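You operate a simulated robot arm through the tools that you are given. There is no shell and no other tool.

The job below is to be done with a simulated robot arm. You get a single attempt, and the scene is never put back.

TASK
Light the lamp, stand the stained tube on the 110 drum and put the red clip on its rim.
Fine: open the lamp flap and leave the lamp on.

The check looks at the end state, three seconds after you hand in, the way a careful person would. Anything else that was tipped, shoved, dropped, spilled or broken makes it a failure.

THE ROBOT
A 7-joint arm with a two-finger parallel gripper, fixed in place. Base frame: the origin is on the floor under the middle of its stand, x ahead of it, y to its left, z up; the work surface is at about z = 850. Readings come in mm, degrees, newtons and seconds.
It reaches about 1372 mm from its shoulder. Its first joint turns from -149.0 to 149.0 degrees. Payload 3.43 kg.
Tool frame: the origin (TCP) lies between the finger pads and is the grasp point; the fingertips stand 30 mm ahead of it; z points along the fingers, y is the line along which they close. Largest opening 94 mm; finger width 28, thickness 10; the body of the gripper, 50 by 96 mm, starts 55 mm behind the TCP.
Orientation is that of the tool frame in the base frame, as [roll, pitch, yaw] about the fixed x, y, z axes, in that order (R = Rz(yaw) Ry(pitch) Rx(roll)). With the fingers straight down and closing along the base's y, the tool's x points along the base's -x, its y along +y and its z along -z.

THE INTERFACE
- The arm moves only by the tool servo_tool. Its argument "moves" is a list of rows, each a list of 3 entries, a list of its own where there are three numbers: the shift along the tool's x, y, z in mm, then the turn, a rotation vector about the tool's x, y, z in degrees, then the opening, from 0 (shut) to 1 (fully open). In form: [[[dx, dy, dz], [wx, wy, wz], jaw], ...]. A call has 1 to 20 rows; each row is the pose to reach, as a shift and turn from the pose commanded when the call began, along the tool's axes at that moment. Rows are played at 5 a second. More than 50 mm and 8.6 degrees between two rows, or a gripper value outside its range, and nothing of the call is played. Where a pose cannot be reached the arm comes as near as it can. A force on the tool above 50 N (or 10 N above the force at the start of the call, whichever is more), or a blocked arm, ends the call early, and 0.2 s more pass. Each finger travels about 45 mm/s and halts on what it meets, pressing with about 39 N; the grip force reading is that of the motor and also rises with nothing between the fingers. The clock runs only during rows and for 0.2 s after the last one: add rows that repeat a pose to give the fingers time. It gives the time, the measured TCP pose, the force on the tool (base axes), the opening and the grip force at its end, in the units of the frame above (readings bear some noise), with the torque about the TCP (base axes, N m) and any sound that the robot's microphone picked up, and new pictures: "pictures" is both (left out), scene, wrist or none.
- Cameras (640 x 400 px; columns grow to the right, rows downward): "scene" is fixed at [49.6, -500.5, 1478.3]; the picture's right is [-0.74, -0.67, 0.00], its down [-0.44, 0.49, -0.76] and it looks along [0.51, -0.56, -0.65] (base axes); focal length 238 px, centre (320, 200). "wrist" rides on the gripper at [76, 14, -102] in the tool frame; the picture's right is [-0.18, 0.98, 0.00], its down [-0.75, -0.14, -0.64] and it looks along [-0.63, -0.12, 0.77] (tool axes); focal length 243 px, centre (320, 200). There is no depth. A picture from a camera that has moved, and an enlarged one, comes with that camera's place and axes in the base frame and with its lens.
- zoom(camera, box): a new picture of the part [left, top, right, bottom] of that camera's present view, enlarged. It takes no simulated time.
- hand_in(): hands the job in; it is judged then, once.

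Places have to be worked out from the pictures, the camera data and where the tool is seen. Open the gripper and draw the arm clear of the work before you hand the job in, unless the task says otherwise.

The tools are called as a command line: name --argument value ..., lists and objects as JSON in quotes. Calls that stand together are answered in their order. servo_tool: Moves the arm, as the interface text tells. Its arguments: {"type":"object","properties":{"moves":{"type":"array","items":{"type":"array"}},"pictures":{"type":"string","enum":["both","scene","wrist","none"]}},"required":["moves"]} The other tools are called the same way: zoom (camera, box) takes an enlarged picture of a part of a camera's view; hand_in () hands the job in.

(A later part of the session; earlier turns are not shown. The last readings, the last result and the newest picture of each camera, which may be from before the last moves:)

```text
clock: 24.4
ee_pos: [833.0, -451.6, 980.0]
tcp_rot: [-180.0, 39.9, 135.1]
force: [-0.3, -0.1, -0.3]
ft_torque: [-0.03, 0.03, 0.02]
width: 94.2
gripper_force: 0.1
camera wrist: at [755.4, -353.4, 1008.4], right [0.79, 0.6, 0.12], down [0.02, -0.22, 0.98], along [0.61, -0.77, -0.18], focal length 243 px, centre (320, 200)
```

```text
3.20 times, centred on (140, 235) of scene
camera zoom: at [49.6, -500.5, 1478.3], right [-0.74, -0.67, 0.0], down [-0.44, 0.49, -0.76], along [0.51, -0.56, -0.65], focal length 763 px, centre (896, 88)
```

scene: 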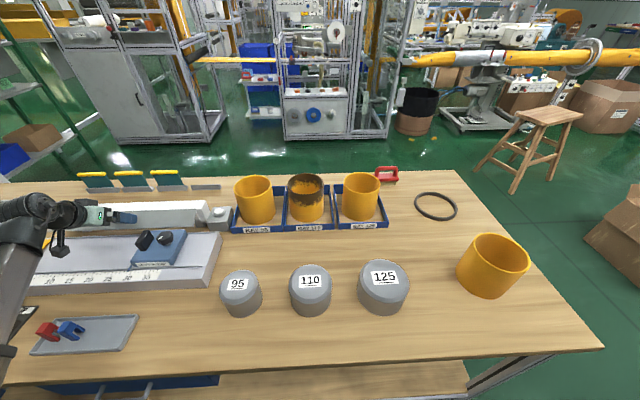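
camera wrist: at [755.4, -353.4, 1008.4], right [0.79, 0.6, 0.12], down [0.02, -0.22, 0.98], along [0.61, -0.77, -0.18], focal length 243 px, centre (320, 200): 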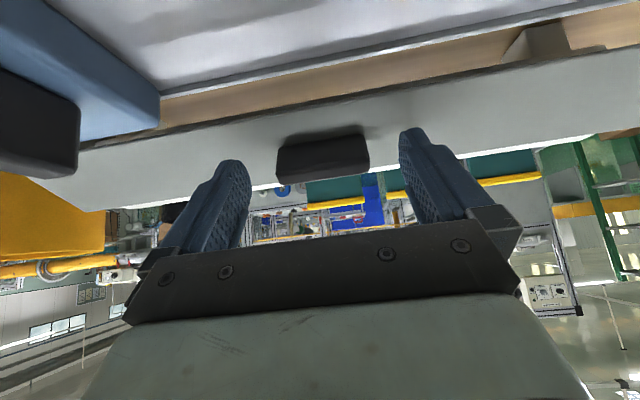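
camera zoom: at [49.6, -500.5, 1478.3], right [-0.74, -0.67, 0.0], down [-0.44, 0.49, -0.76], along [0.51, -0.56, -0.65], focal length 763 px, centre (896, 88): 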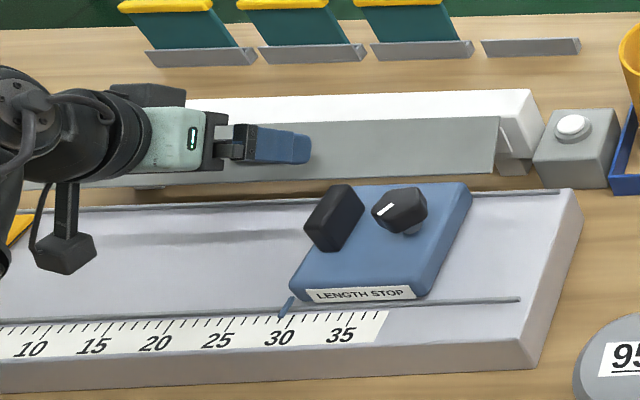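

The tab lies as reckoned (outer edge about z 967). I advance 14 mm and close on it.

servo_tool --moves '[[[0, 0, 7], [0, 0, 0], 1], [[0.3, 0.5, 13.5], [0, 0, 0], 1], [[0.3, 0.5, 13.5], [0, 0, 0], 0.8], [[0.3, 0.5, 13.5], [0, 0, 0], 0.65], [[0.3, 0.5, 13.5], [0, 0, 0], 0.5], [[0.3, 0.5, 13.5], [0, 0, 0], 0.5]]' --pictures "wrist"

```text
clock: 25.8
ee_pos: [839.3, -457.1, 968.4]
tcp_rot: [180.0, 39.8, 135.1]
force: [0.2, -1.1, 0.2]
ft_torque: [-0.14, 0.05, -0.19]
width: 59.6
gripper_force: 45.7
camera wrist: at [761.5, -358.8, 997.9], right [0.79, 0.6, 0.12], down [0.02, -0.22, 0.98], along [0.61, -0.77, -0.18], focal length 243 px, centre (320, 200)
```

wrist: 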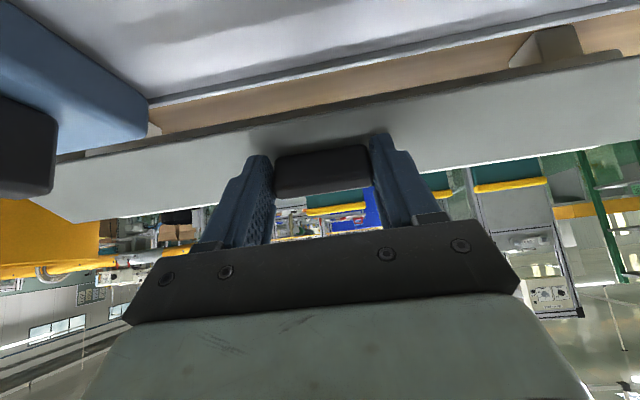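

Gripped well with almost no side force. I swing on 20°, watching for an end stop.

servo_tool --moves '[[[-2.2, 0, -1.4], [0, 2.5, 0], 0.5], [[-4.5, 0, -2.6], [0, 5, 0], 0.5], [[-9.2, 0, -4.9], [0, 10, 0], 0.5], [[-14.1, 0, -6.7], [0, 15, 0], 0.5], [[-19.1, 0, -8], [0, 20, 0], 0.5], [[-19.1, 0, -8], [0, 20, 0], 0.5]]' --pictures "wrist"

```text
clock: 27.2
ee_pos: [845.4, -464.2, 987.6]
tcp_rot: [179.8, 19.6, 135.1]
force: [-4.5, 1.5, 5.4]
ft_torque: [0.19, -0.35, -0.24]
width: 59.8
gripper_force: 45.0
camera wrist: at [780.7, -377.9, 1057.4], right [0.82, 0.57, 0.06], down [0.25, -0.45, 0.86], along [0.52, -0.69, -0.51], focal length 243 px, centre (320, 200)
```

wrist: 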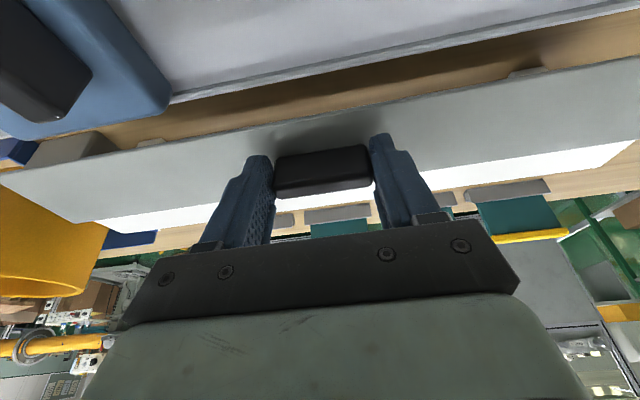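

Very low forces at about 87°. I continue in the same arc another 20°.

servo_tool --moves '[[[-2.2, 0, -1.4], [0, 2.5, 0], 0.5], [[-4.5, 0, -2.6], [0, 5, 0], 0.5], [[-9.2, 0, -4.9], [0, 10, 0], 0.5], [[-14.1, 0, -6.7], [0, 15, 0], 0.5], [[-19.1, 0, -8], [0, 20, 0], 0.5], [[-19.1, 0, -8], [0, 20, 0], 0.5]]' --pictures "both"

```text
clock: 28.6
ee_pos: [855.9, -474.3, 1001.2]
tcp_rot: [-180.0, -0.4, 135.1]
force: [-15.8, 5.8, -10.5]
ft_torque: [-0.77, -0.21, -0.51]
width: 59.9
gripper_force: 45.4
camera wrist: at [812.7, -409.7, 1102.9], right [0.82, 0.57, 0.0], down [0.44, -0.63, 0.64], along [0.36, -0.53, -0.77], focal length 243 px, centre (320, 200)
```

scene: 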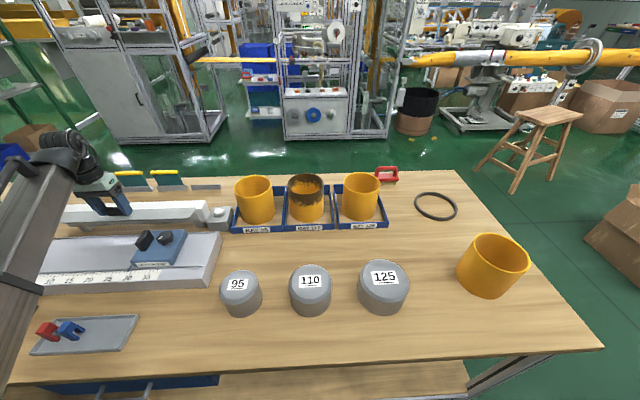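
wrist: 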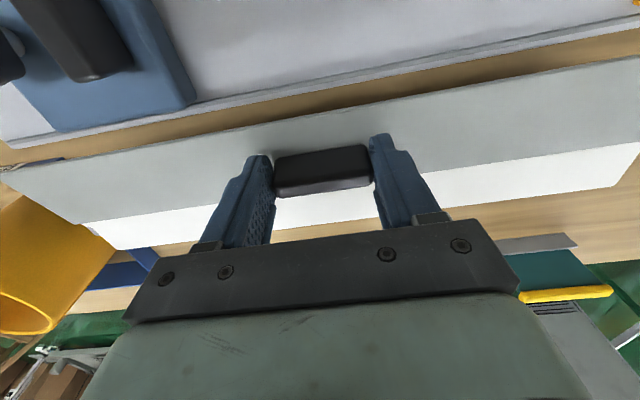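

The resistance begins to grow at about 107°, so the flap is wide open. I release and rise clear to look.

servo_tool --moves '[[[0, 0, 0], [0, 0, 0], 0.7], [[0, 0, 0], [0, 0, 0], 0.9], [[0, 0, 0], [0, 0, 0], 1], [[0, 0, 0], [0, 0, 0], 1], [[0, 0, -20], [0, 0, 0], 1], [[0, 0, -60], [0, 0, 0], 1], [[0, 0, -60], [0, 0, 0], 1]]' --pictures "both"

```text
clock: 30.2
ee_pos: [855.1, -474.1, 1060.9]
tcp_rot: [180.0, -0.2, 135.1]
force: [-1.0, 0.1, 0.2]
ft_torque: [0.0, 0.01, 0.01]
width: 94.0
gripper_force: 0.0
camera wrist: at [811.9, -410.4, 1162.9], right [0.82, 0.57, 0.0], down [0.44, -0.63, 0.64], along [0.36, -0.53, -0.77], focal length 243 px, centre (320, 200)
```

scene: 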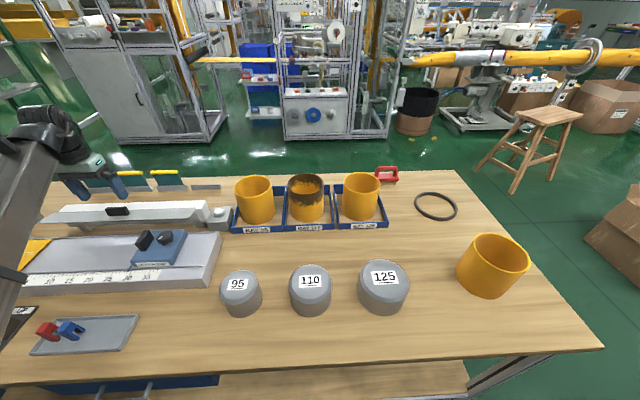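
wrist: 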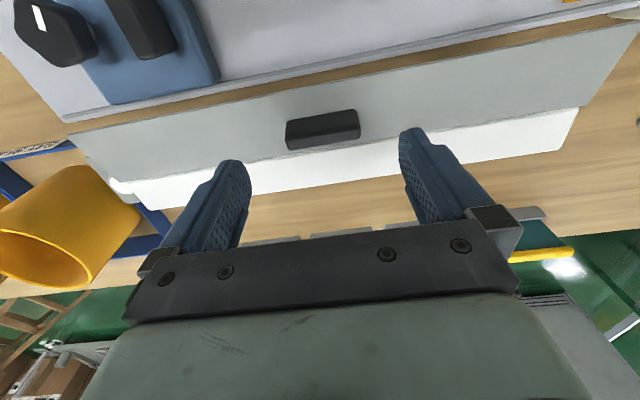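

The flap stays up. I check its angle in an enlarged scene picture before going to the button.

zoom --camera "scene" --box '[30, 180, 240, 290]'

zoom --camera "wrist" --box '[480, 10, 640, 160]'

```text
3.05 times, centred on (135, 235) of scene
camera zoom: at [49.6, -500.5, 1478.3], right [-0.74, -0.67, 0.0], down [-0.44, 0.49, -0.76], along [0.51, -0.56, -0.65], focal length 727 px, centre (884, 93)
```

zoom: 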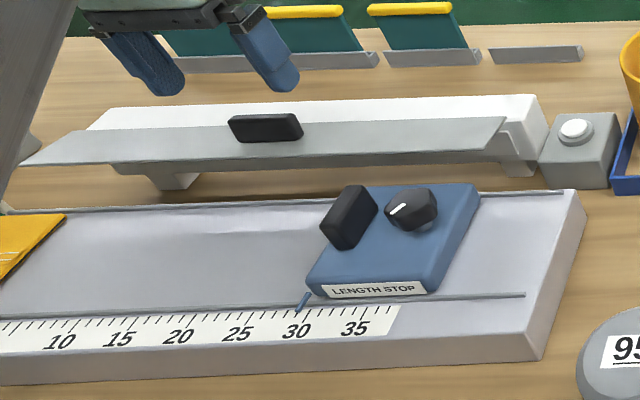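

```text
2.67 times, centred on (560, 85) of wrist
camera zoom: at [811.9, -410.4, 1162.9], right [0.82, 0.57, 0.0], down [0.44, -0.63, 0.64], along [0.36, -0.53, -0.77], focal length 647 px, centre (-320, 507)
```

zoom: 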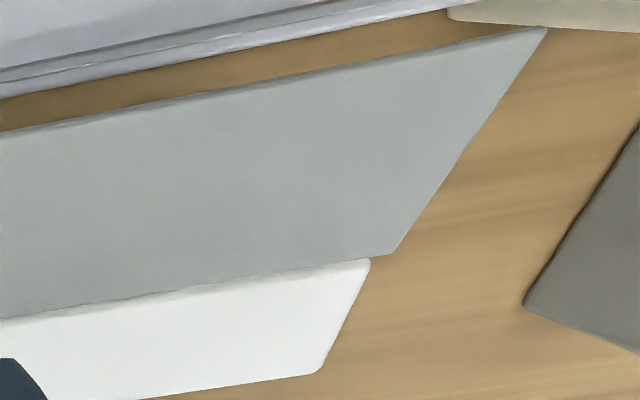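

The flap stands at about 99°, well open. Now I travel over the white button (about 708, -704) to look down on it.

servo_tool --moves '[[[-5, -40, 0], [0, 0, 0], 1], [[-15, -85, 0], [0, 0, 0], 1], [[-25, -130, 0], [0, 0, 0], 1], [[-35, -175, 0], [0, 0, 0], 1], [[-45, -220, 0], [0, 0, 0], 1], [[-54, -266, 0], [0, 0, 0], 1], [[-54, -266, 0], [0, 0, 0], 1]]' --pictures "both"

```text
clock: 31.8
ee_pos: [705.7, -702.5, 1060.4]
tcp_rot: [179.9, -0.2, 135.1]
force: [0.8, -0.4, 0.1]
ft_torque: [0.01, 0.02, -0.04]
width: 94.0
gripper_force: 0.1
camera wrist: at [662.6, -638.5, 1163.0], right [0.82, 0.57, 0.0], down [0.44, -0.63, 0.64], along [0.36, -0.53, -0.77], focal length 243 px, centre (320, 200)
```

scene: 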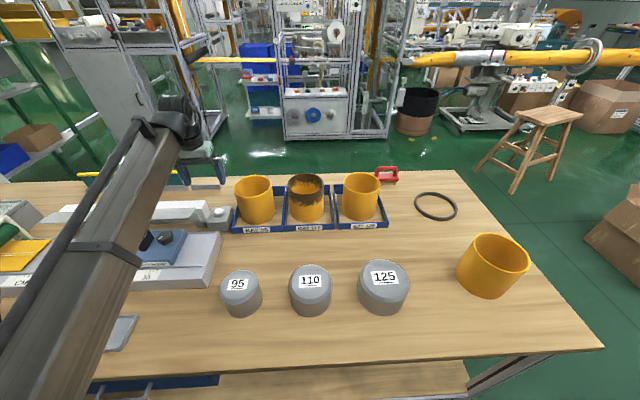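
wrist: 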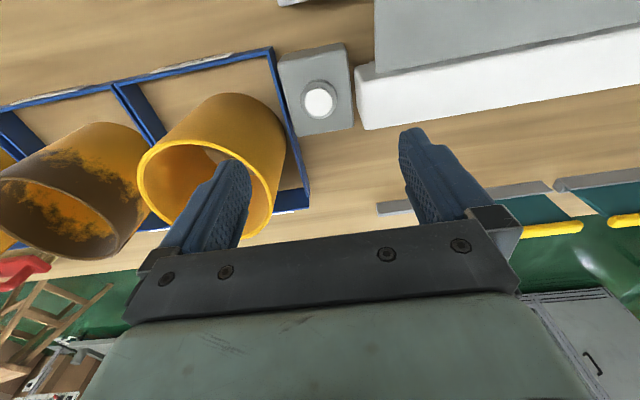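

The button is 3 mm farther across the bench than the TCP. I close the fingers and go down to just above it.

servo_tool --moves '[[[-3, 0, 20], [0, 0, 0], 0.5], [[-3, 0, 40], [0, 0, 0], 0], [[-3, 0, 60], [0, 0, 0], 0], [[-3, 0, 80], [0, 0, 0], 0], [[-3, 0, 100], [0, 0, 0], 0], [[-3, 0, 108], [0, 0, 0], 0], [[-3, 0, 108], [0, 0, 0], 0]]' --pictures "both"

```text
clock: 33.4
ee_pos: [709.1, -702.0, 952.1]
tcp_rot: [180.0, -0.2, 135.0]
force: [1.6, 0.3, 0.2]
ft_torque: [0.06, 0.02, 0.02]
width: 0.0
gripper_force: 33.2
camera wrist: at [665.7, -638.3, 1054.1], right [0.82, 0.57, 0.0], down [0.44, -0.63, 0.64], along [0.36, -0.53, -0.77], focal length 243 px, centre (320, 200)
```

scene: 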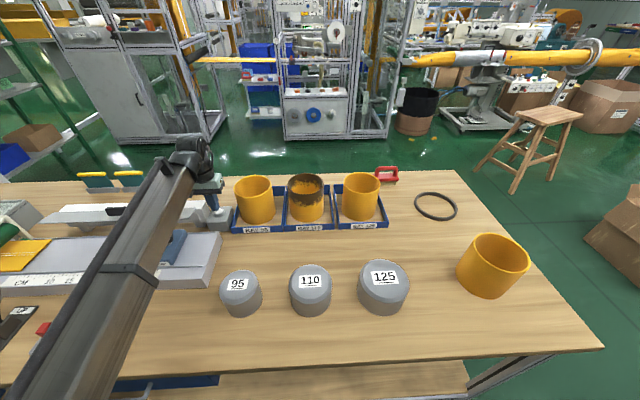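
wrist: 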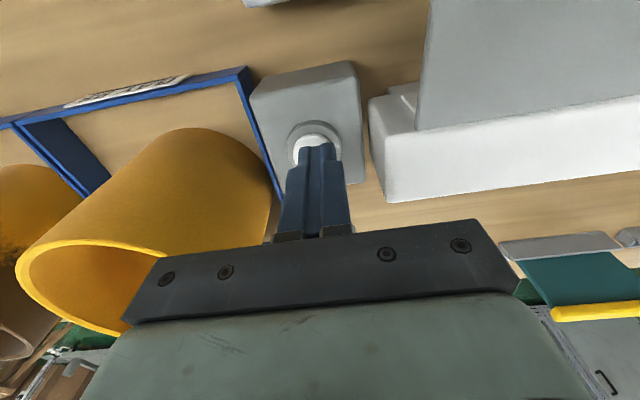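

The fingertips are right over the button. I press down slowly and listen for a click.

servo_tool --moves '[[[0, -2, 4], [0, 0, 0], 0], [[0, -2, 7], [0, 0, 0], 0], [[0, -2, 9], [0, 0, 0], 0], [[0, -2, 11], [0, 0, 0], 0]]' --pictures "both"

```text
clock: 34.4
ee_pos: [708.6, -704.9, 942.2]
tcp_rot: [-180.0, -0.2, 135.1]
force: [-0.1, -0.7, 1.9]
ft_torque: [-0.05, 0.01, 0.01]
width: 0.0
gripper_force: 32.9
heard: click
camera wrist: at [664.3, -639.9, 1044.1], right [0.82, 0.57, 0.0], down [0.44, -0.63, 0.64], along [0.36, -0.53, -0.77], focal length 243 px, centre (320, 200)
```

scene: 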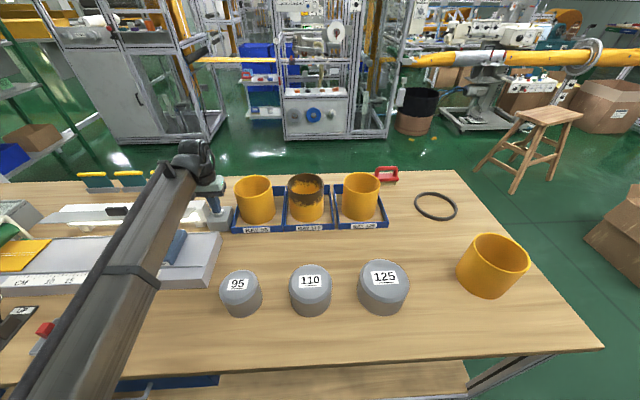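
wrist: 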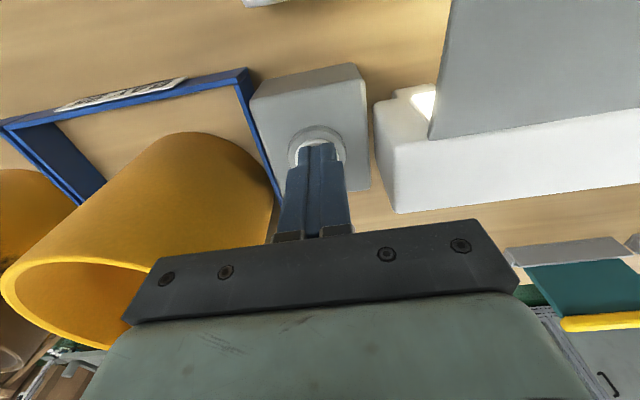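

A click, and light shows under the flap. I rise straight up without pressing again and check the lamp.

servo_tool --moves '[[[0, 0, -20], [0, 0, 0], 0], [[0, 0, -60], [0, 0, 0], 0], [[0, 0, -100], [0, 0, 0], 0], [[0, 0, -140], [0, 0, 0], 0], [[0, 0, -140], [0, 0, 0], 0]]' --pictures "both"

zoom --camera "scene" --box '[20, 170, 240, 300]'

```text
clock: 35.6
ee_pos: [707.1, -703.7, 1083.4]
tcp_rot: [-180.0, -0.2, 135.0]
force: [0.6, 0.2, 0.1]
ft_torque: [0.01, 0.01, -0.04]
width: 0.0
gripper_force: 33.0
camera wrist: at [664.1, -639.3, 1184.6], right [0.82, 0.57, 0.0], down [0.44, -0.63, 0.64], along [0.36, -0.53, -0.77], focal length 243 px, centre (320, 200)
```

scene: 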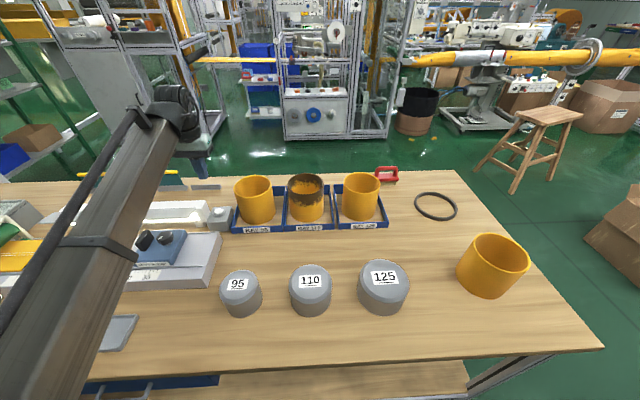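
wrist: 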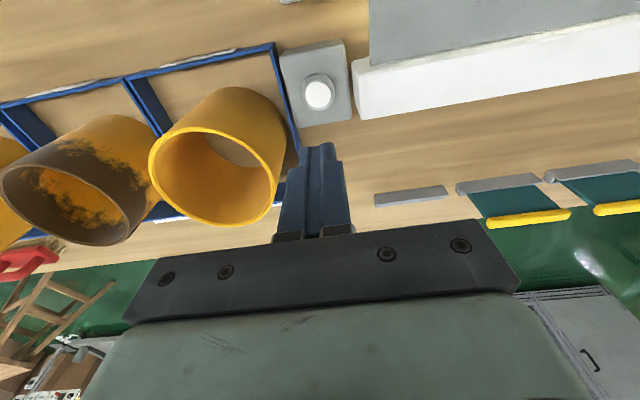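

```text
2.91 times, centred on (130, 235) of scene
camera zoom: at [49.6, -500.5, 1478.3], right [-0.74, -0.67, 0.0], down [-0.44, 0.49, -0.76], along [0.51, -0.56, -0.65], focal length 694 px, centre (873, 98)
```

zoom: 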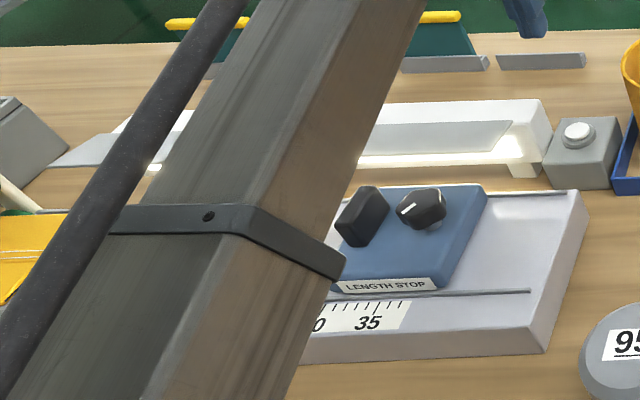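

The lamp is lit inside the housing and the flap is open. Next I move over the stained tube in BAY 110 to measure it from above.

servo_tool --moves '[[[-10, -45, -10], [0, 0, 0], 0.3], [[-20, -90, -20], [0, 0, 0], 0.6], [[-30, -135, -30], [0, 0, 0], 1], [[-40, -180, -37], [0, 0, 0], 1], [[-50, -225, -37], [0, 0, 0], 1], [[-60, -270, -37], [0, 0, 0], 1], [[-66, -302, -37], [0, 0, 0], 1], [[-66, -302, -37], [0, 0, 0], 1]]' --pictures "both"

```text
clock: 37.4
ee_pos: [541.4, -966.8, 1120.1]
tcp_rot: [-180.0, -0.2, 135.1]
force: [-0.3, -0.3, 0.5]
ft_torque: [-0.03, 0.01, 0.02]
width: 94.1
gripper_force: 0.2
camera wrist: at [497.9, -903.1, 1221.7], right [0.82, 0.57, 0.0], down [0.44, -0.63, 0.64], along [0.36, -0.53, -0.77], focal length 243 px, centre (320, 200)
```

scene: 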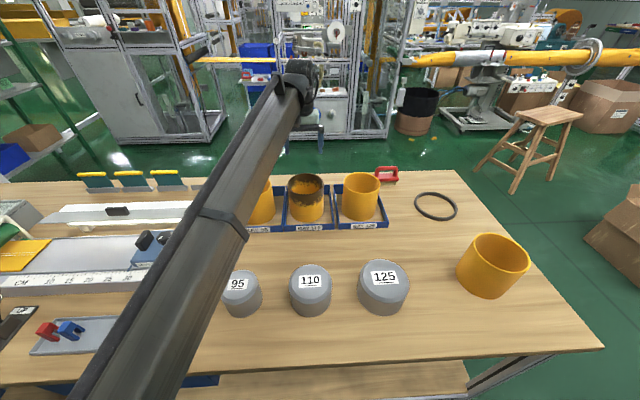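
wrist: 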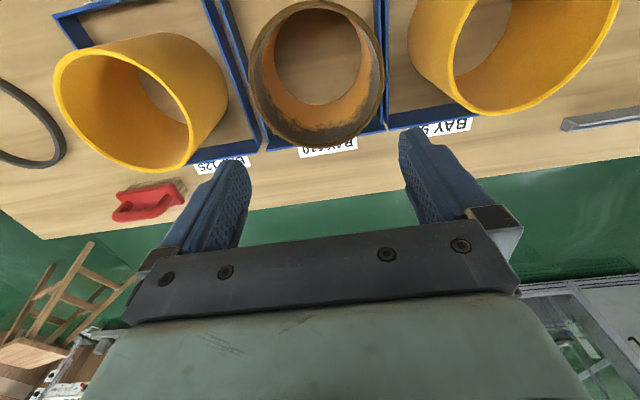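

The stained tube is in view from above; I enlarge it to measure centre, diameter and wall.

zoom --camera "wrist" --box '[210, 0, 430, 170]'

zoom --camera "scene" --box '[260, 160, 360, 240]'

zoom --camera "scene" --box '[270, 250, 350, 320]'

```text
2.35 times, centred on (320, 85) of wrist
camera zoom: at [497.9, -903.1, 1221.7], right [0.82, 0.57, 0.0], down [0.44, -0.63, 0.64], along [0.36, -0.53, -0.77], focal length 571 px, centre (320, 471)
```

zoom: 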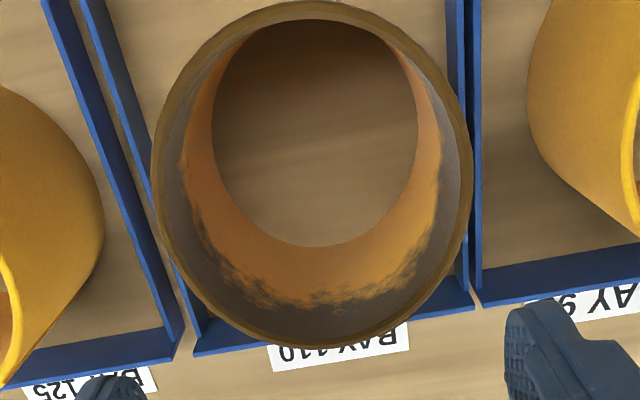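

```text
5.00 times, centred on (310, 200) of scene
camera zoom: at [49.6, -500.5, 1478.3], right [-0.74, -0.67, 0.0], down [-0.44, 0.49, -0.76], along [0.51, -0.56, -0.65], focal length 1192 px, centre (370, 200)
```

zoom: 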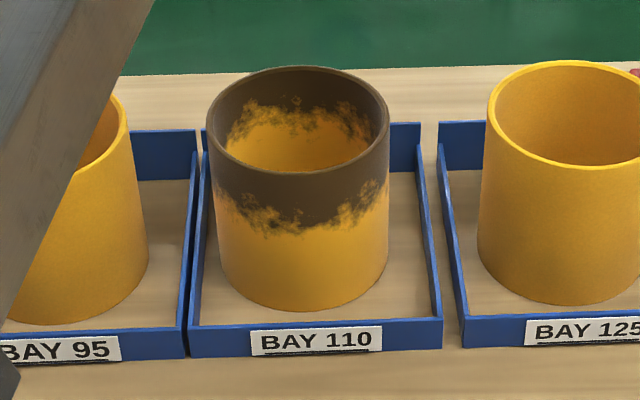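

```text
5.71 times, centred on (310, 285) of scene
camera zoom: at [49.6, -500.5, 1478.3], right [-0.74, -0.67, 0.0], down [-0.44, 0.49, -0.76], along [0.51, -0.56, -0.65], focal length 1362 px, centre (377, -286)
```

zoom: 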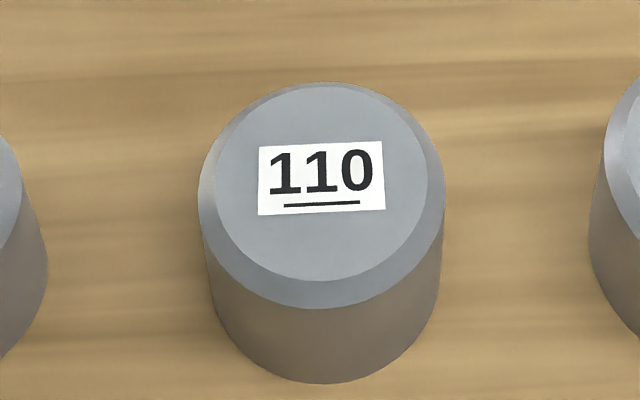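

I judge the stained tube's rim centre at bench coordinates (-301, 1053), rim z about 983, outer diameter about 124 and wall about 5 mm, and the drum 110 mm with a chamfer — so the tube should sleeve over it. I fly over the drum to measure it precisely before picking the tube.

servo_tool --moves '[[[45, 0, 0], [0, 0, 0], 1], [[90, 0, 0], [0, 0, 0], 1], [[135, 0, 0], [0, 0, 0], 1], [[180, 0, 0], [0, 0, 0], 1], [[225, 0, 0], [0, 0, 0], 1], [[270, 0, 0], [0, 0, 0], 1], [[315, 0, 0], [0, 0, 0], 1], [[351, -8, 0], [0, 0, 0], 1], [[351, -8, 0], [0, 0, 0], 1]]' --pictures "wrist"

zoom --camera "wrist" --box '[210, 0, 430, 170]'

```text
clock: 39.4
ee_pos: [286.5, -724.5, 1119.3]
tcp_rot: [-180.0, -0.2, 135.0]
force: [0.1, 0.4, 0.2]
ft_torque: [-0.03, -0.02, 0.01]
width: 94.0
gripper_force: 0.0
camera wrist: at [243.6, -660.1, 1221.1], right [0.82, 0.57, 0.0], down [0.44, -0.63, 0.64], along [0.36, -0.53, -0.77], focal length 243 px, centre (320, 200)
```

wrist: 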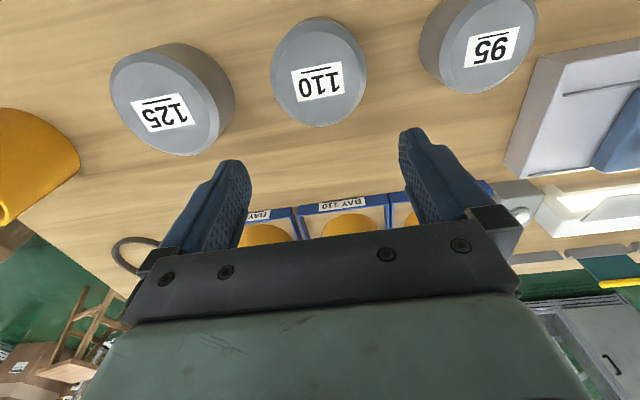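

```text
2.35 times, centred on (320, 85) of wrist
camera zoom: at [243.6, -660.1, 1221.1], right [0.82, 0.57, 0.0], down [0.44, -0.63, 0.64], along [0.36, -0.53, -0.77], focal length 571 px, centre (320, 471)
```

zoom: 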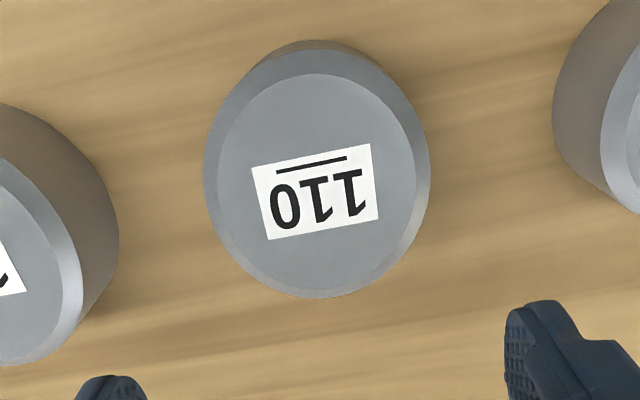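

I enlarge the drum top further to separate the face from the chamfer.

zoom --camera "wrist" --box '[265, 5, 375, 135]'

```text
3.08 times, centred on (320, 70) of wrist
camera zoom: at [243.6, -660.1, 1221.1], right [0.82, 0.57, 0.0], down [0.44, -0.63, 0.64], along [0.36, -0.53, -0.77], focal length 746 px, centre (320, 600)
```

zoom: 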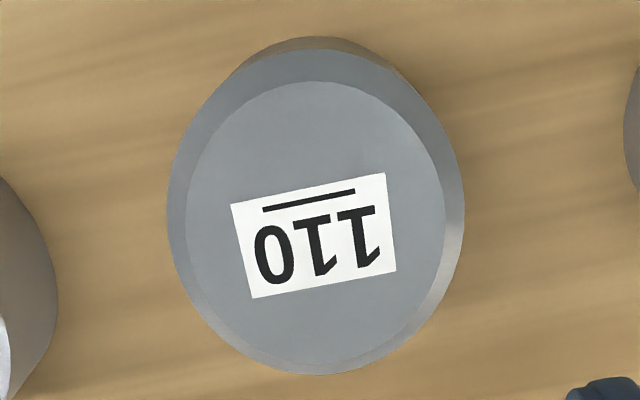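

The drum's rim fits a circle centred at bench (-309.3, 711.1), base about (284, -721.5), edge z about 921. Now I return to the tube, aiming the TCP over its wall on the +along-bench side, with the jaws part closed.

servo_tool --moves '[[[-45, 8, 0], [0, 0, 0], 0.45], [[-90, 16, 0], [0, 0, 0], 0.45], [[-135, 24, 0], [0, 0, 0], 0.45], [[-180, 32, 0], [0, 0, 0], 0.45], [[-225, 40, 0], [0, 0, 0], 0.45], [[-270, 50, 0], [0, 0, 0], 0.45], [[-310, 60, 15], [0, 0, 0], 0.45], [[-338, 68, 30], [0, 0, 0], 0.45], [[-338, 68, 30], [0, 0, 0], 0.45]]' --pictures "both"

zoom --camera "wrist" --box '[160, 0, 380, 170]'

```text
clock: 41.4
ee_pos: [574.3, -913.8, 1088.7]
tcp_rot: [-179.9, -0.2, 135.1]
force: [-0.6, -0.3, 0.2]
ft_torque: [0.02, 0.04, 0.0]
width: 42.3
gripper_force: 0.0
camera wrist: at [530.5, -849.4, 1190.6], right [0.82, 0.57, 0.0], down [0.44, -0.63, 0.64], along [0.36, -0.53, -0.77], focal length 243 px, centre (320, 200)
```

scene: 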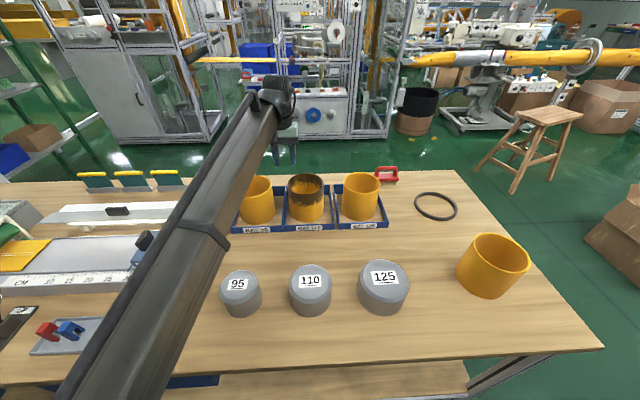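
wrist: 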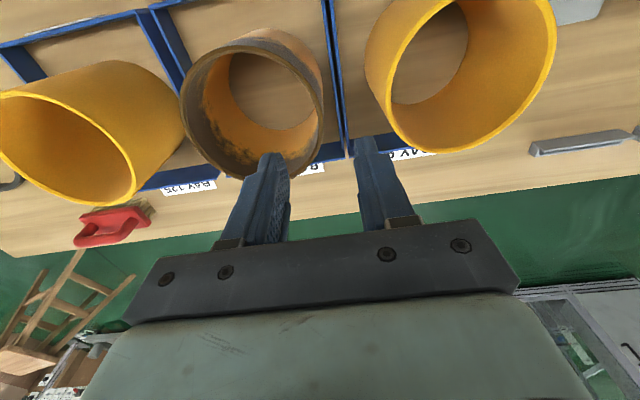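

```text
2.35 times, centred on (270, 85) of wrist
camera zoom: at [530.5, -849.4, 1190.6], right [0.82, 0.57, 0.0], down [0.44, -0.63, 0.64], along [0.36, -0.53, -0.77], focal length 571 px, centre (438, 471)
```

zoom: 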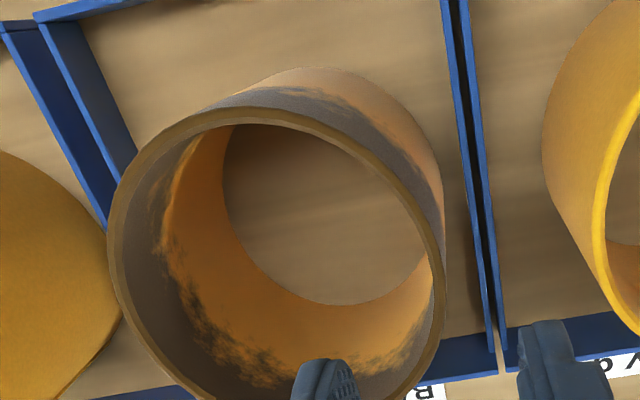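

Two views agree: tube centre (-301.5, 1053), rim z about 981, diameter about 125. The jaws straddle the wall position; I lower until the tips are just above rim level and look.

servo_tool --moves '[[[-1, -1.4, 25], [0, 0, 0], 0.45], [[-1, -1.4, 50], [0, 0, 0], 0.45], [[-1, -1.4, 70], [0, 0, 0], 0.45], [[-1, -1.4, 70], [0, 0, 0], 0.45]]' --pictures "both"

zoom --camera "wrist" --box '[160, 20, 440, 220]'

```text
clock: 42.4
ee_pos: [575.3, -915.8, 1018.1]
tcp_rot: [180.0, -0.3, 135.2]
force: [-0.2, -0.1, -0.2]
ft_torque: [0.03, 0.01, -0.02]
width: 42.4
gripper_force: 0.1
camera wrist: at [531.1, -850.7, 1119.6], right [0.82, 0.57, 0.0], down [0.44, -0.63, 0.64], along [0.36, -0.53, -0.77], focal length 243 px, centre (320, 200)
```

scene: 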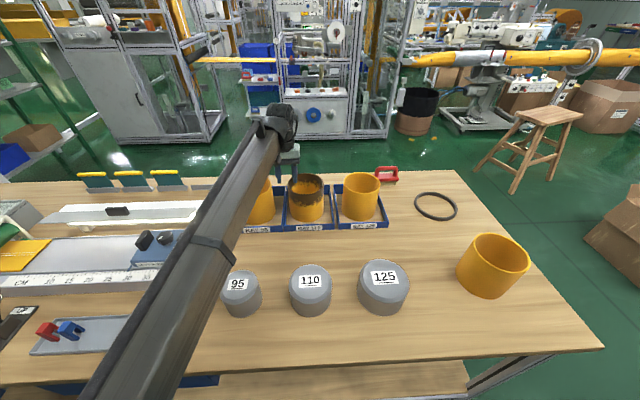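
wrist: 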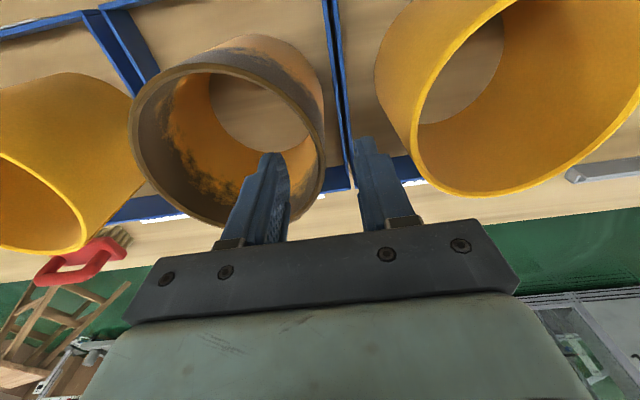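

```text
2.00 times, centred on (300, 120) of wrist
camera zoom: at [531.1, -850.7, 1119.6], right [0.82, 0.57, 0.0], down [0.44, -0.63, 0.64], along [0.36, -0.53, -0.77], focal length 485 px, centre (360, 360)
```

zoom: 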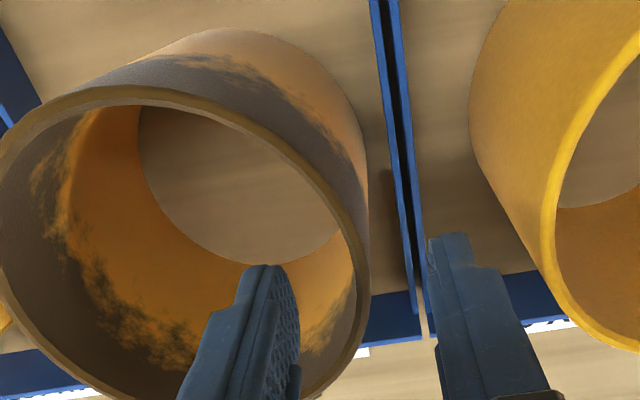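

The wall passes between the fingers nearly centrally. I lower the jaws around it by 52 mm.

servo_tool --moves '[[[0, -0.5, 20], [0, 0, 0], 0.45], [[0, -0.5, 40], [0, 0, 0], 0.45], [[0, -0.5, 52], [0, 0, 0], 0.45], [[0, -0.5, 52], [0, 0, 0], 0.45]]' --pictures "both"

```text
clock: 43.4
ee_pos: [574.7, -914.3, 966.9]
tcp_rot: [180.0, -0.3, 135.0]
force: [0.2, 0.2, 0.4]
ft_torque: [0.04, -0.03, -0.01]
width: 42.6
gripper_force: 0.1
camera wrist: at [531.4, -850.5, 1068.3], right [0.82, 0.57, 0.0], down [0.44, -0.63, 0.64], along [0.36, -0.53, -0.77], focal length 243 px, centre (320, 200)
```

scene: 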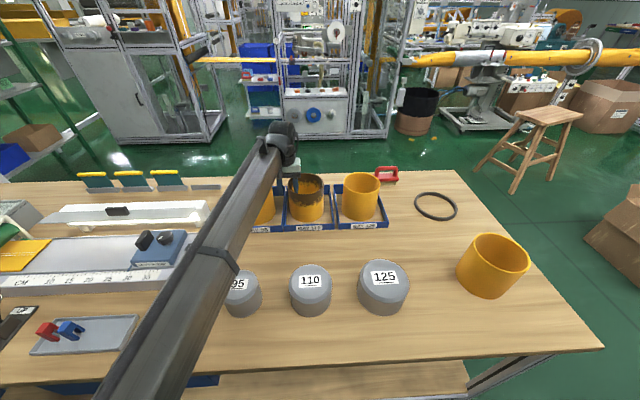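
wrist: 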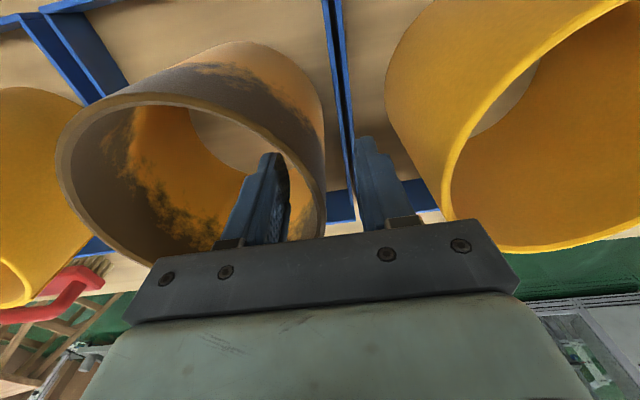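

No contact yet and the wall is between the pads. I close the gripper on it.

servo_tool --moves '[[[0, 0, 0], [0, 0, 0], 0.25], [[0, 0, 0], [0, 0, 0], 0.12], [[0, 0, 0], [0, 0, 0], 0.0], [[0, 0, 0], [0, 0, 0], 0.0], [[0, 0, 0], [0, 0, 0], 0.0]]' --pictures "both"

```text
clock: 44.6
ee_pos: [574.7, -915.1, 967.1]
tcp_rot: [-180.0, -0.2, 135.1]
force: [0.3, -0.5, 0.8]
ft_torque: [-0.09, -0.02, 0.1]
width: 8.4
gripper_force: 39.3
camera wrist: at [531.5, -850.5, 1068.3], right [0.82, 0.57, 0.0], down [0.44, -0.63, 0.64], along [0.36, -0.53, -0.77], focal length 243 px, centre (320, 200)
```

scene: 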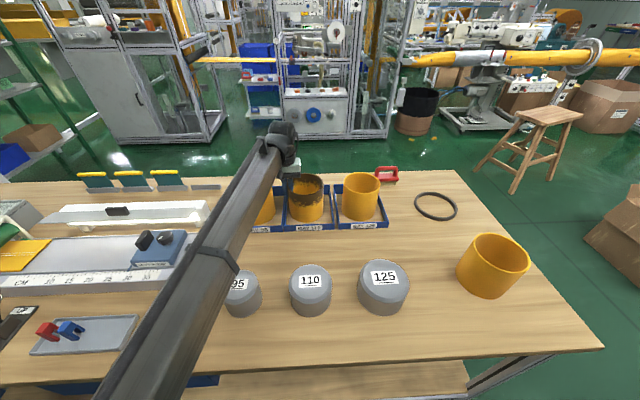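
wrist: 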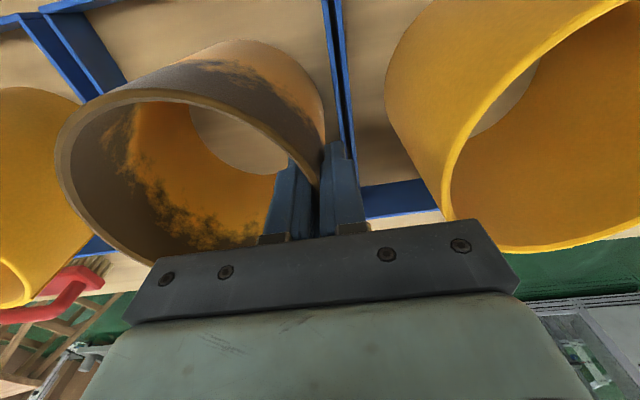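

The wall is held (8.4 mm between pads, curvature included). I enlarge the rim to measure the wall thickness, which decides how tightly the tube fits the drum.

zoom --camera "wrist" --box '[50, 80, 150, 180]'

zoom --camera "wrist" --box '[430, 90, 530, 230]'

zoom --camera "wrist" --box '[230, 100, 390, 250]'

```text
4.00 times, centred on (100, 130) of wrist
camera zoom: at [531.5, -850.5, 1068.3], right [0.82, 0.57, 0.0], down [0.44, -0.63, 0.64], along [0.36, -0.53, -0.77], focal length 970 px, centre (1200, 480)
```

zoom: 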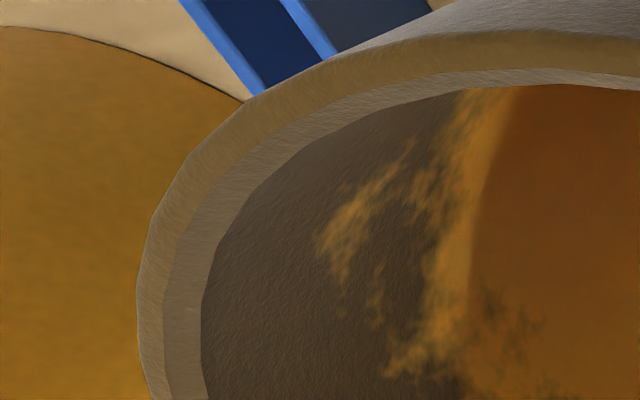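

```text
2.86 times, centred on (480, 160) of wrist
camera zoom: at [531.5, -850.5, 1068.3], right [0.82, 0.57, 0.0], down [0.44, -0.63, 0.64], along [0.36, -0.53, -0.77], focal length 693 px, centre (-137, 314)
```

zoom: 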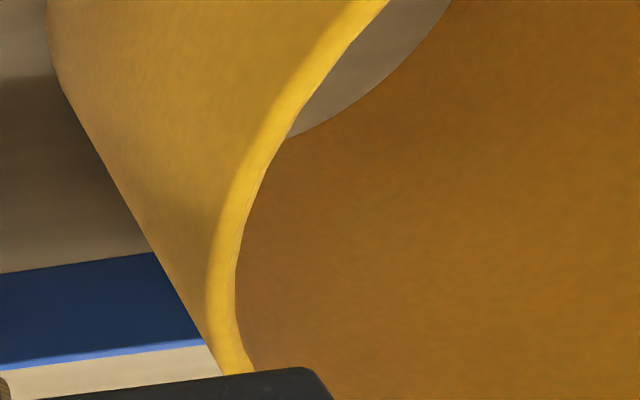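

```text
2.67 times, centred on (310, 175) of wrist
camera zoom: at [531.5, -850.5, 1068.3], right [0.82, 0.57, 0.0], down [0.44, -0.63, 0.64], along [0.36, -0.53, -0.77], focal length 647 px, centre (347, 267)
```

zoom: 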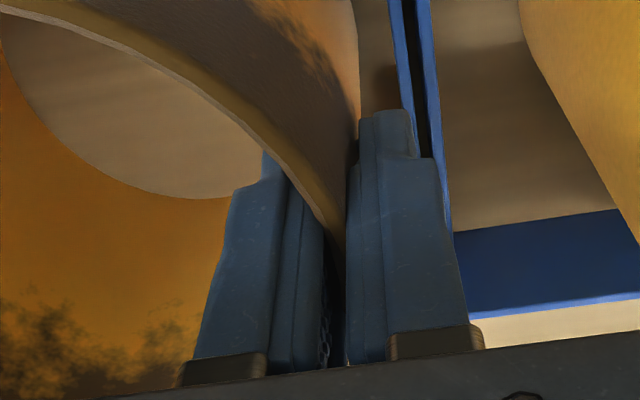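

The wall is about 6 mm with an inner bevel, so the tube (about 112–113 mm inside) should sleeve over the 110 drum with little play. I lift slowly and check how it hangs.

servo_tool --moves '[[[0, 0, -4], [0, 0, 0], 0.0], [[0, 0, -12], [0, 0, 0], 0.0], [[0, 0, -25], [0, 0, 0], 0.0], [[0, 0, -40], [0, 0, 0], 0.0], [[0, 0, -40], [0, 0, 0], 0.0]]' --pictures "both"

zoom --camera "scene" --box '[250, 140, 370, 240]'

```text
clock: 45.8
ee_pos: [575.5, -915.1, 1006.3]
tcp_rot: [-179.9, -0.2, 135.1]
force: [0.2, 0.9, -1.0]
ft_torque: [0.01, -0.03, 0.01]
width: 5.4
gripper_force: 38.3
camera wrist: at [531.2, -851.2, 1107.8], right [0.82, 0.57, 0.0], down [0.44, -0.63, 0.64], along [0.36, -0.53, -0.77], focal length 243 px, centre (320, 200)
```

scene: 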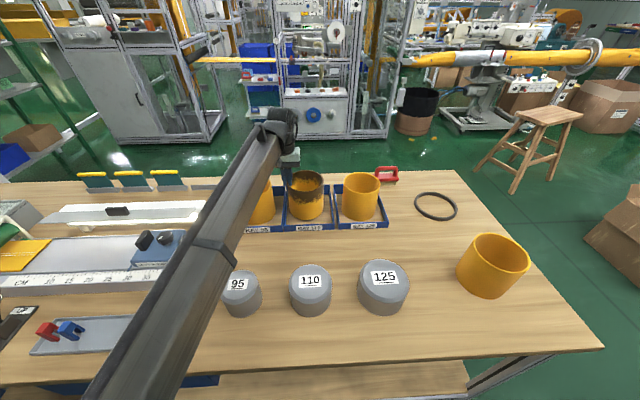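
wrist: 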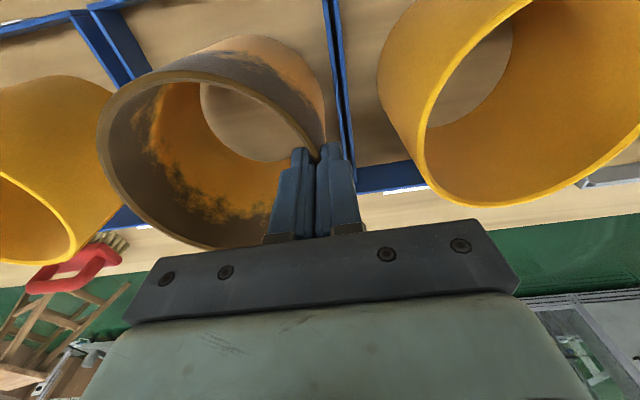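

```text
4.00 times, centred on (310, 190) of scene
camera zoom: at [49.6, -500.5, 1478.3], right [-0.74, -0.67, 0.0], down [-0.44, 0.49, -0.76], along [0.51, -0.56, -0.65], focal length 954 px, centre (360, 240)
```

zoom: 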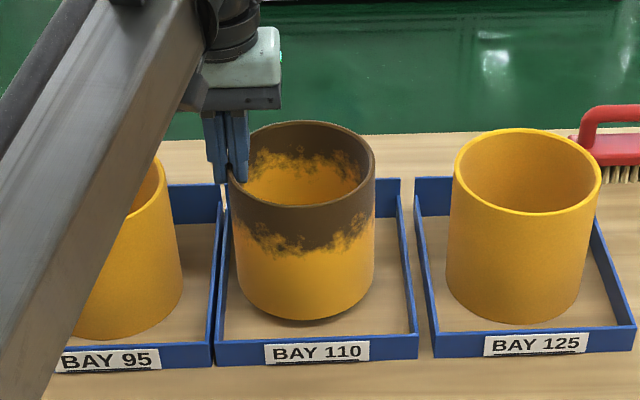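

The tube slipped through the pads by about 27 mm (the stained surface is slick); it hangs only about 10 mm up. I set it back down in its bay, open, and will grip much deeper, below the stain.

servo_tool --moves '[[[0, 0, 6], [0, 0, 0], 0.0], [[0, 0, 12], [0, 0, 0], 0.0], [[0, 0, 14], [0, 0, 0], 0.0], [[0, 0, 14], [0, 0, 0], 0.0]]' --pictures "scene"

zoom --camera "scene" --box '[250, 140, 370, 240]'

```text
clock: 46.8
ee_pos: [573.8, -916.5, 992.6]
tcp_rot: [-180.0, -0.2, 135.1]
force: [0.0, 1.0, -1.6]
ft_torque: [0.02, -0.03, 0.01]
width: 5.1
gripper_force: 39.0
```

scene: 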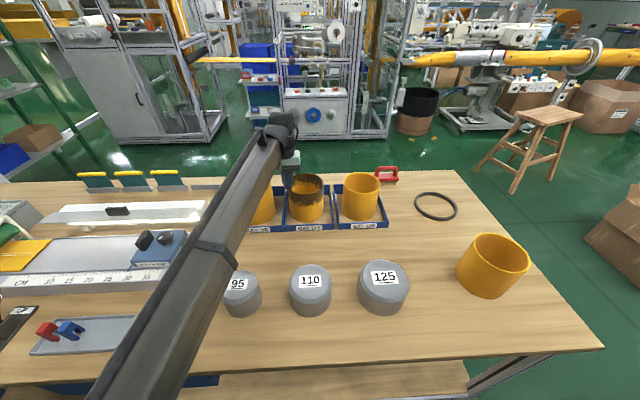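

```text
4.00 times, centred on (310, 190) of scene
camera zoom: at [49.6, -500.5, 1478.3], right [-0.74, -0.67, 0.0], down [-0.44, 0.49, -0.76], along [0.51, -0.56, -0.65], focal length 954 px, centre (360, 240)
```

zoom: 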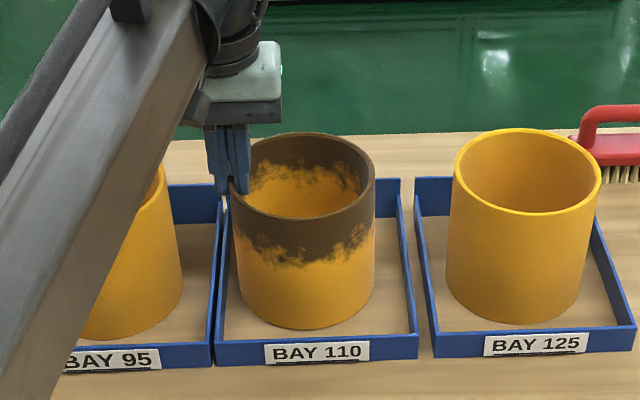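

The tube stands on the bay floor again. I open slightly and go 55 mm deeper, so the pads reach the clean wall below the stain.

servo_tool --moves '[[[0, 0, 0], [0, 0, 0], 0.2], [[0, 0, 0], [0, 0, 0], 0.3], [[0, 0, 0], [0, 0, 0], 0.3], [[0, 0, 15], [0, 0, 0], 0.3], [[0, 0, 30], [0, 0, 0], 0.3], [[0, 0, 45], [0, 0, 0], 0.3], [[0, 0, 55], [0, 0, 0], 0.3], [[0, 0, 55], [0, 0, 0], 0.3]]' --pictures "both"

zoom --camera "wrist" --box '[160, 60, 440, 240]'

```text
clock: 48.6
ee_pos: [575.3, -915.3, 936.8]
tcp_rot: [179.8, -0.2, 135.0]
force: [0.2, 0.3, 0.0]
ft_torque: [0.01, 0.03, -0.03]
width: 28.4
gripper_force: 0.1
camera wrist: at [531.3, -850.4, 1039.0], right [0.82, 0.57, 0.0], down [0.44, -0.63, 0.64], along [0.36, -0.53, -0.77], focal length 243 px, centre (320, 200)
```

scene: 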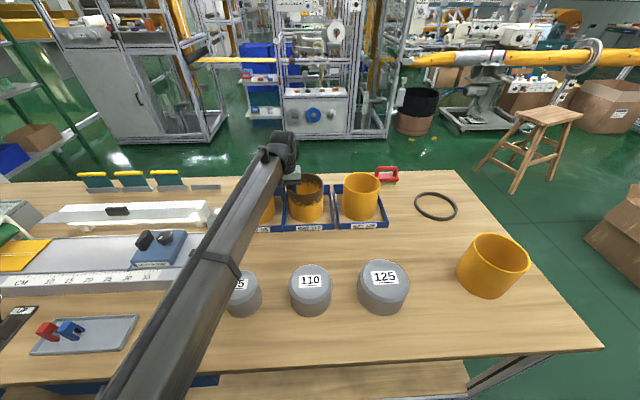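
wrist: 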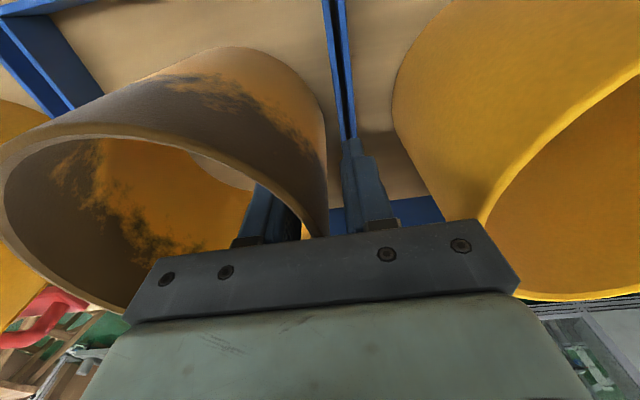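

```text
2.22 times, centred on (300, 150) of wrist
camera zoom: at [531.3, -850.4, 1039.0], right [0.82, 0.57, 0.0], down [0.44, -0.63, 0.64], along [0.36, -0.53, -0.77], focal length 539 px, centre (364, 311)
```

zoom: 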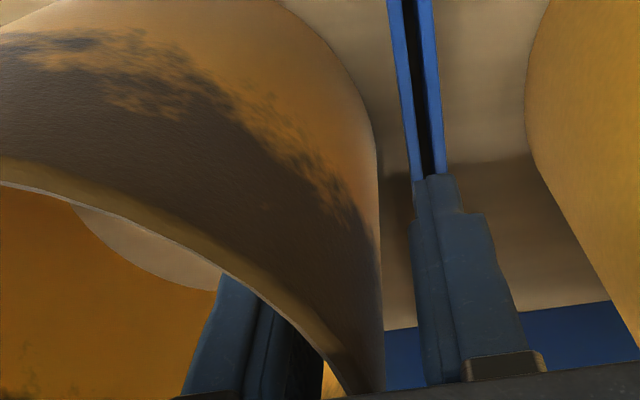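

The fingers now straddle the wall about 75 mm deep, reaching clean surface. I close.

servo_tool --moves '[[[0, 0, 0], [0, 0, 0], 0.15], [[0, 0, 0], [0, 0, 0], 0.0], [[0, 0, 0], [0, 0, 0], 0.0], [[0, 0, 0], [0, 0, 0], 0.0], [[0, 0, 0], [0, 0, 0], 0.0]]' --pictures "none"

servo_tool --moves '[[[0, 0, -3], [0, 0, 0], 0.0], [[0, 0, -8], [0, 0, 0], 0.0], [[0, 0, -14], [0, 0, 0], 0.0], [[0, 0, -20], [0, 0, 0], 0.0], [[0, 0, -20], [0, 0, 0], 0.0]]' --pictures "both"

zoom --camera "scene" --box '[250, 140, 370, 240]'

```text
clock: 49.8
ee_pos: [575.2, -914.6, 937.4]
tcp_rot: [-179.9, -0.2, 135.0]
force: [0.6, -0.4, 1.1]
ft_torque: [-0.15, 0.1, 0.1]
width: 8.3
gripper_force: 39.0
```

```text
clock: 51.0
ee_pos: [575.6, -916.1, 958.7]
tcp_rot: [-180.0, -0.2, 135.1]
force: [-0.1, 0.3, -1.6]
ft_torque: [0.02, -0.03, -0.02]
width: 8.7
gripper_force: 38.5
camera wrist: at [532.0, -851.2, 1059.9], right [0.82, 0.57, 0.0], down [0.44, -0.63, 0.64], along [0.36, -0.53, -0.77], focal length 243 px, centre (320, 200)
```

scene: 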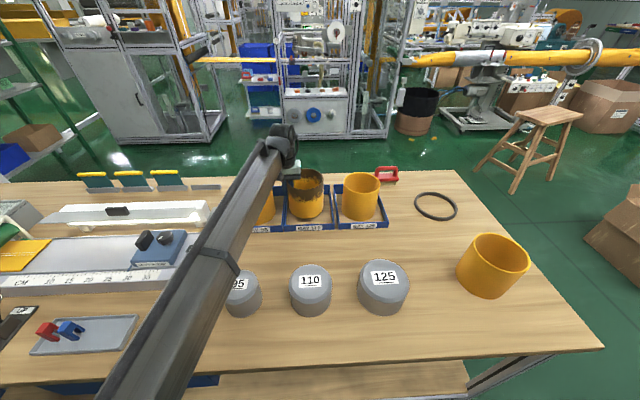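
wrist: 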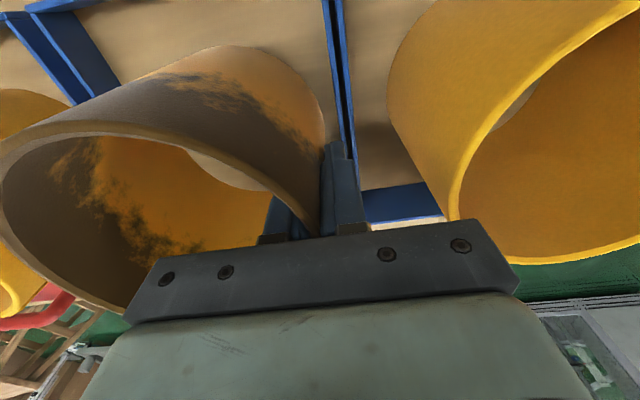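

```text
4.00 times, centred on (310, 190) of scene
camera zoom: at [49.6, -500.5, 1478.3], right [-0.74, -0.67, 0.0], down [-0.44, 0.49, -0.76], along [0.51, -0.56, -0.65], focal length 954 px, centre (360, 240)
```

zoom: 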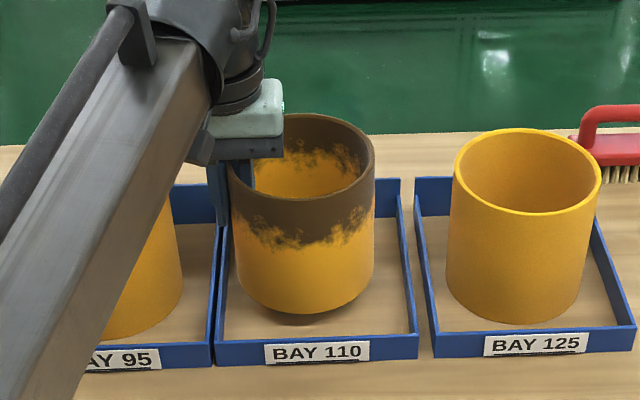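

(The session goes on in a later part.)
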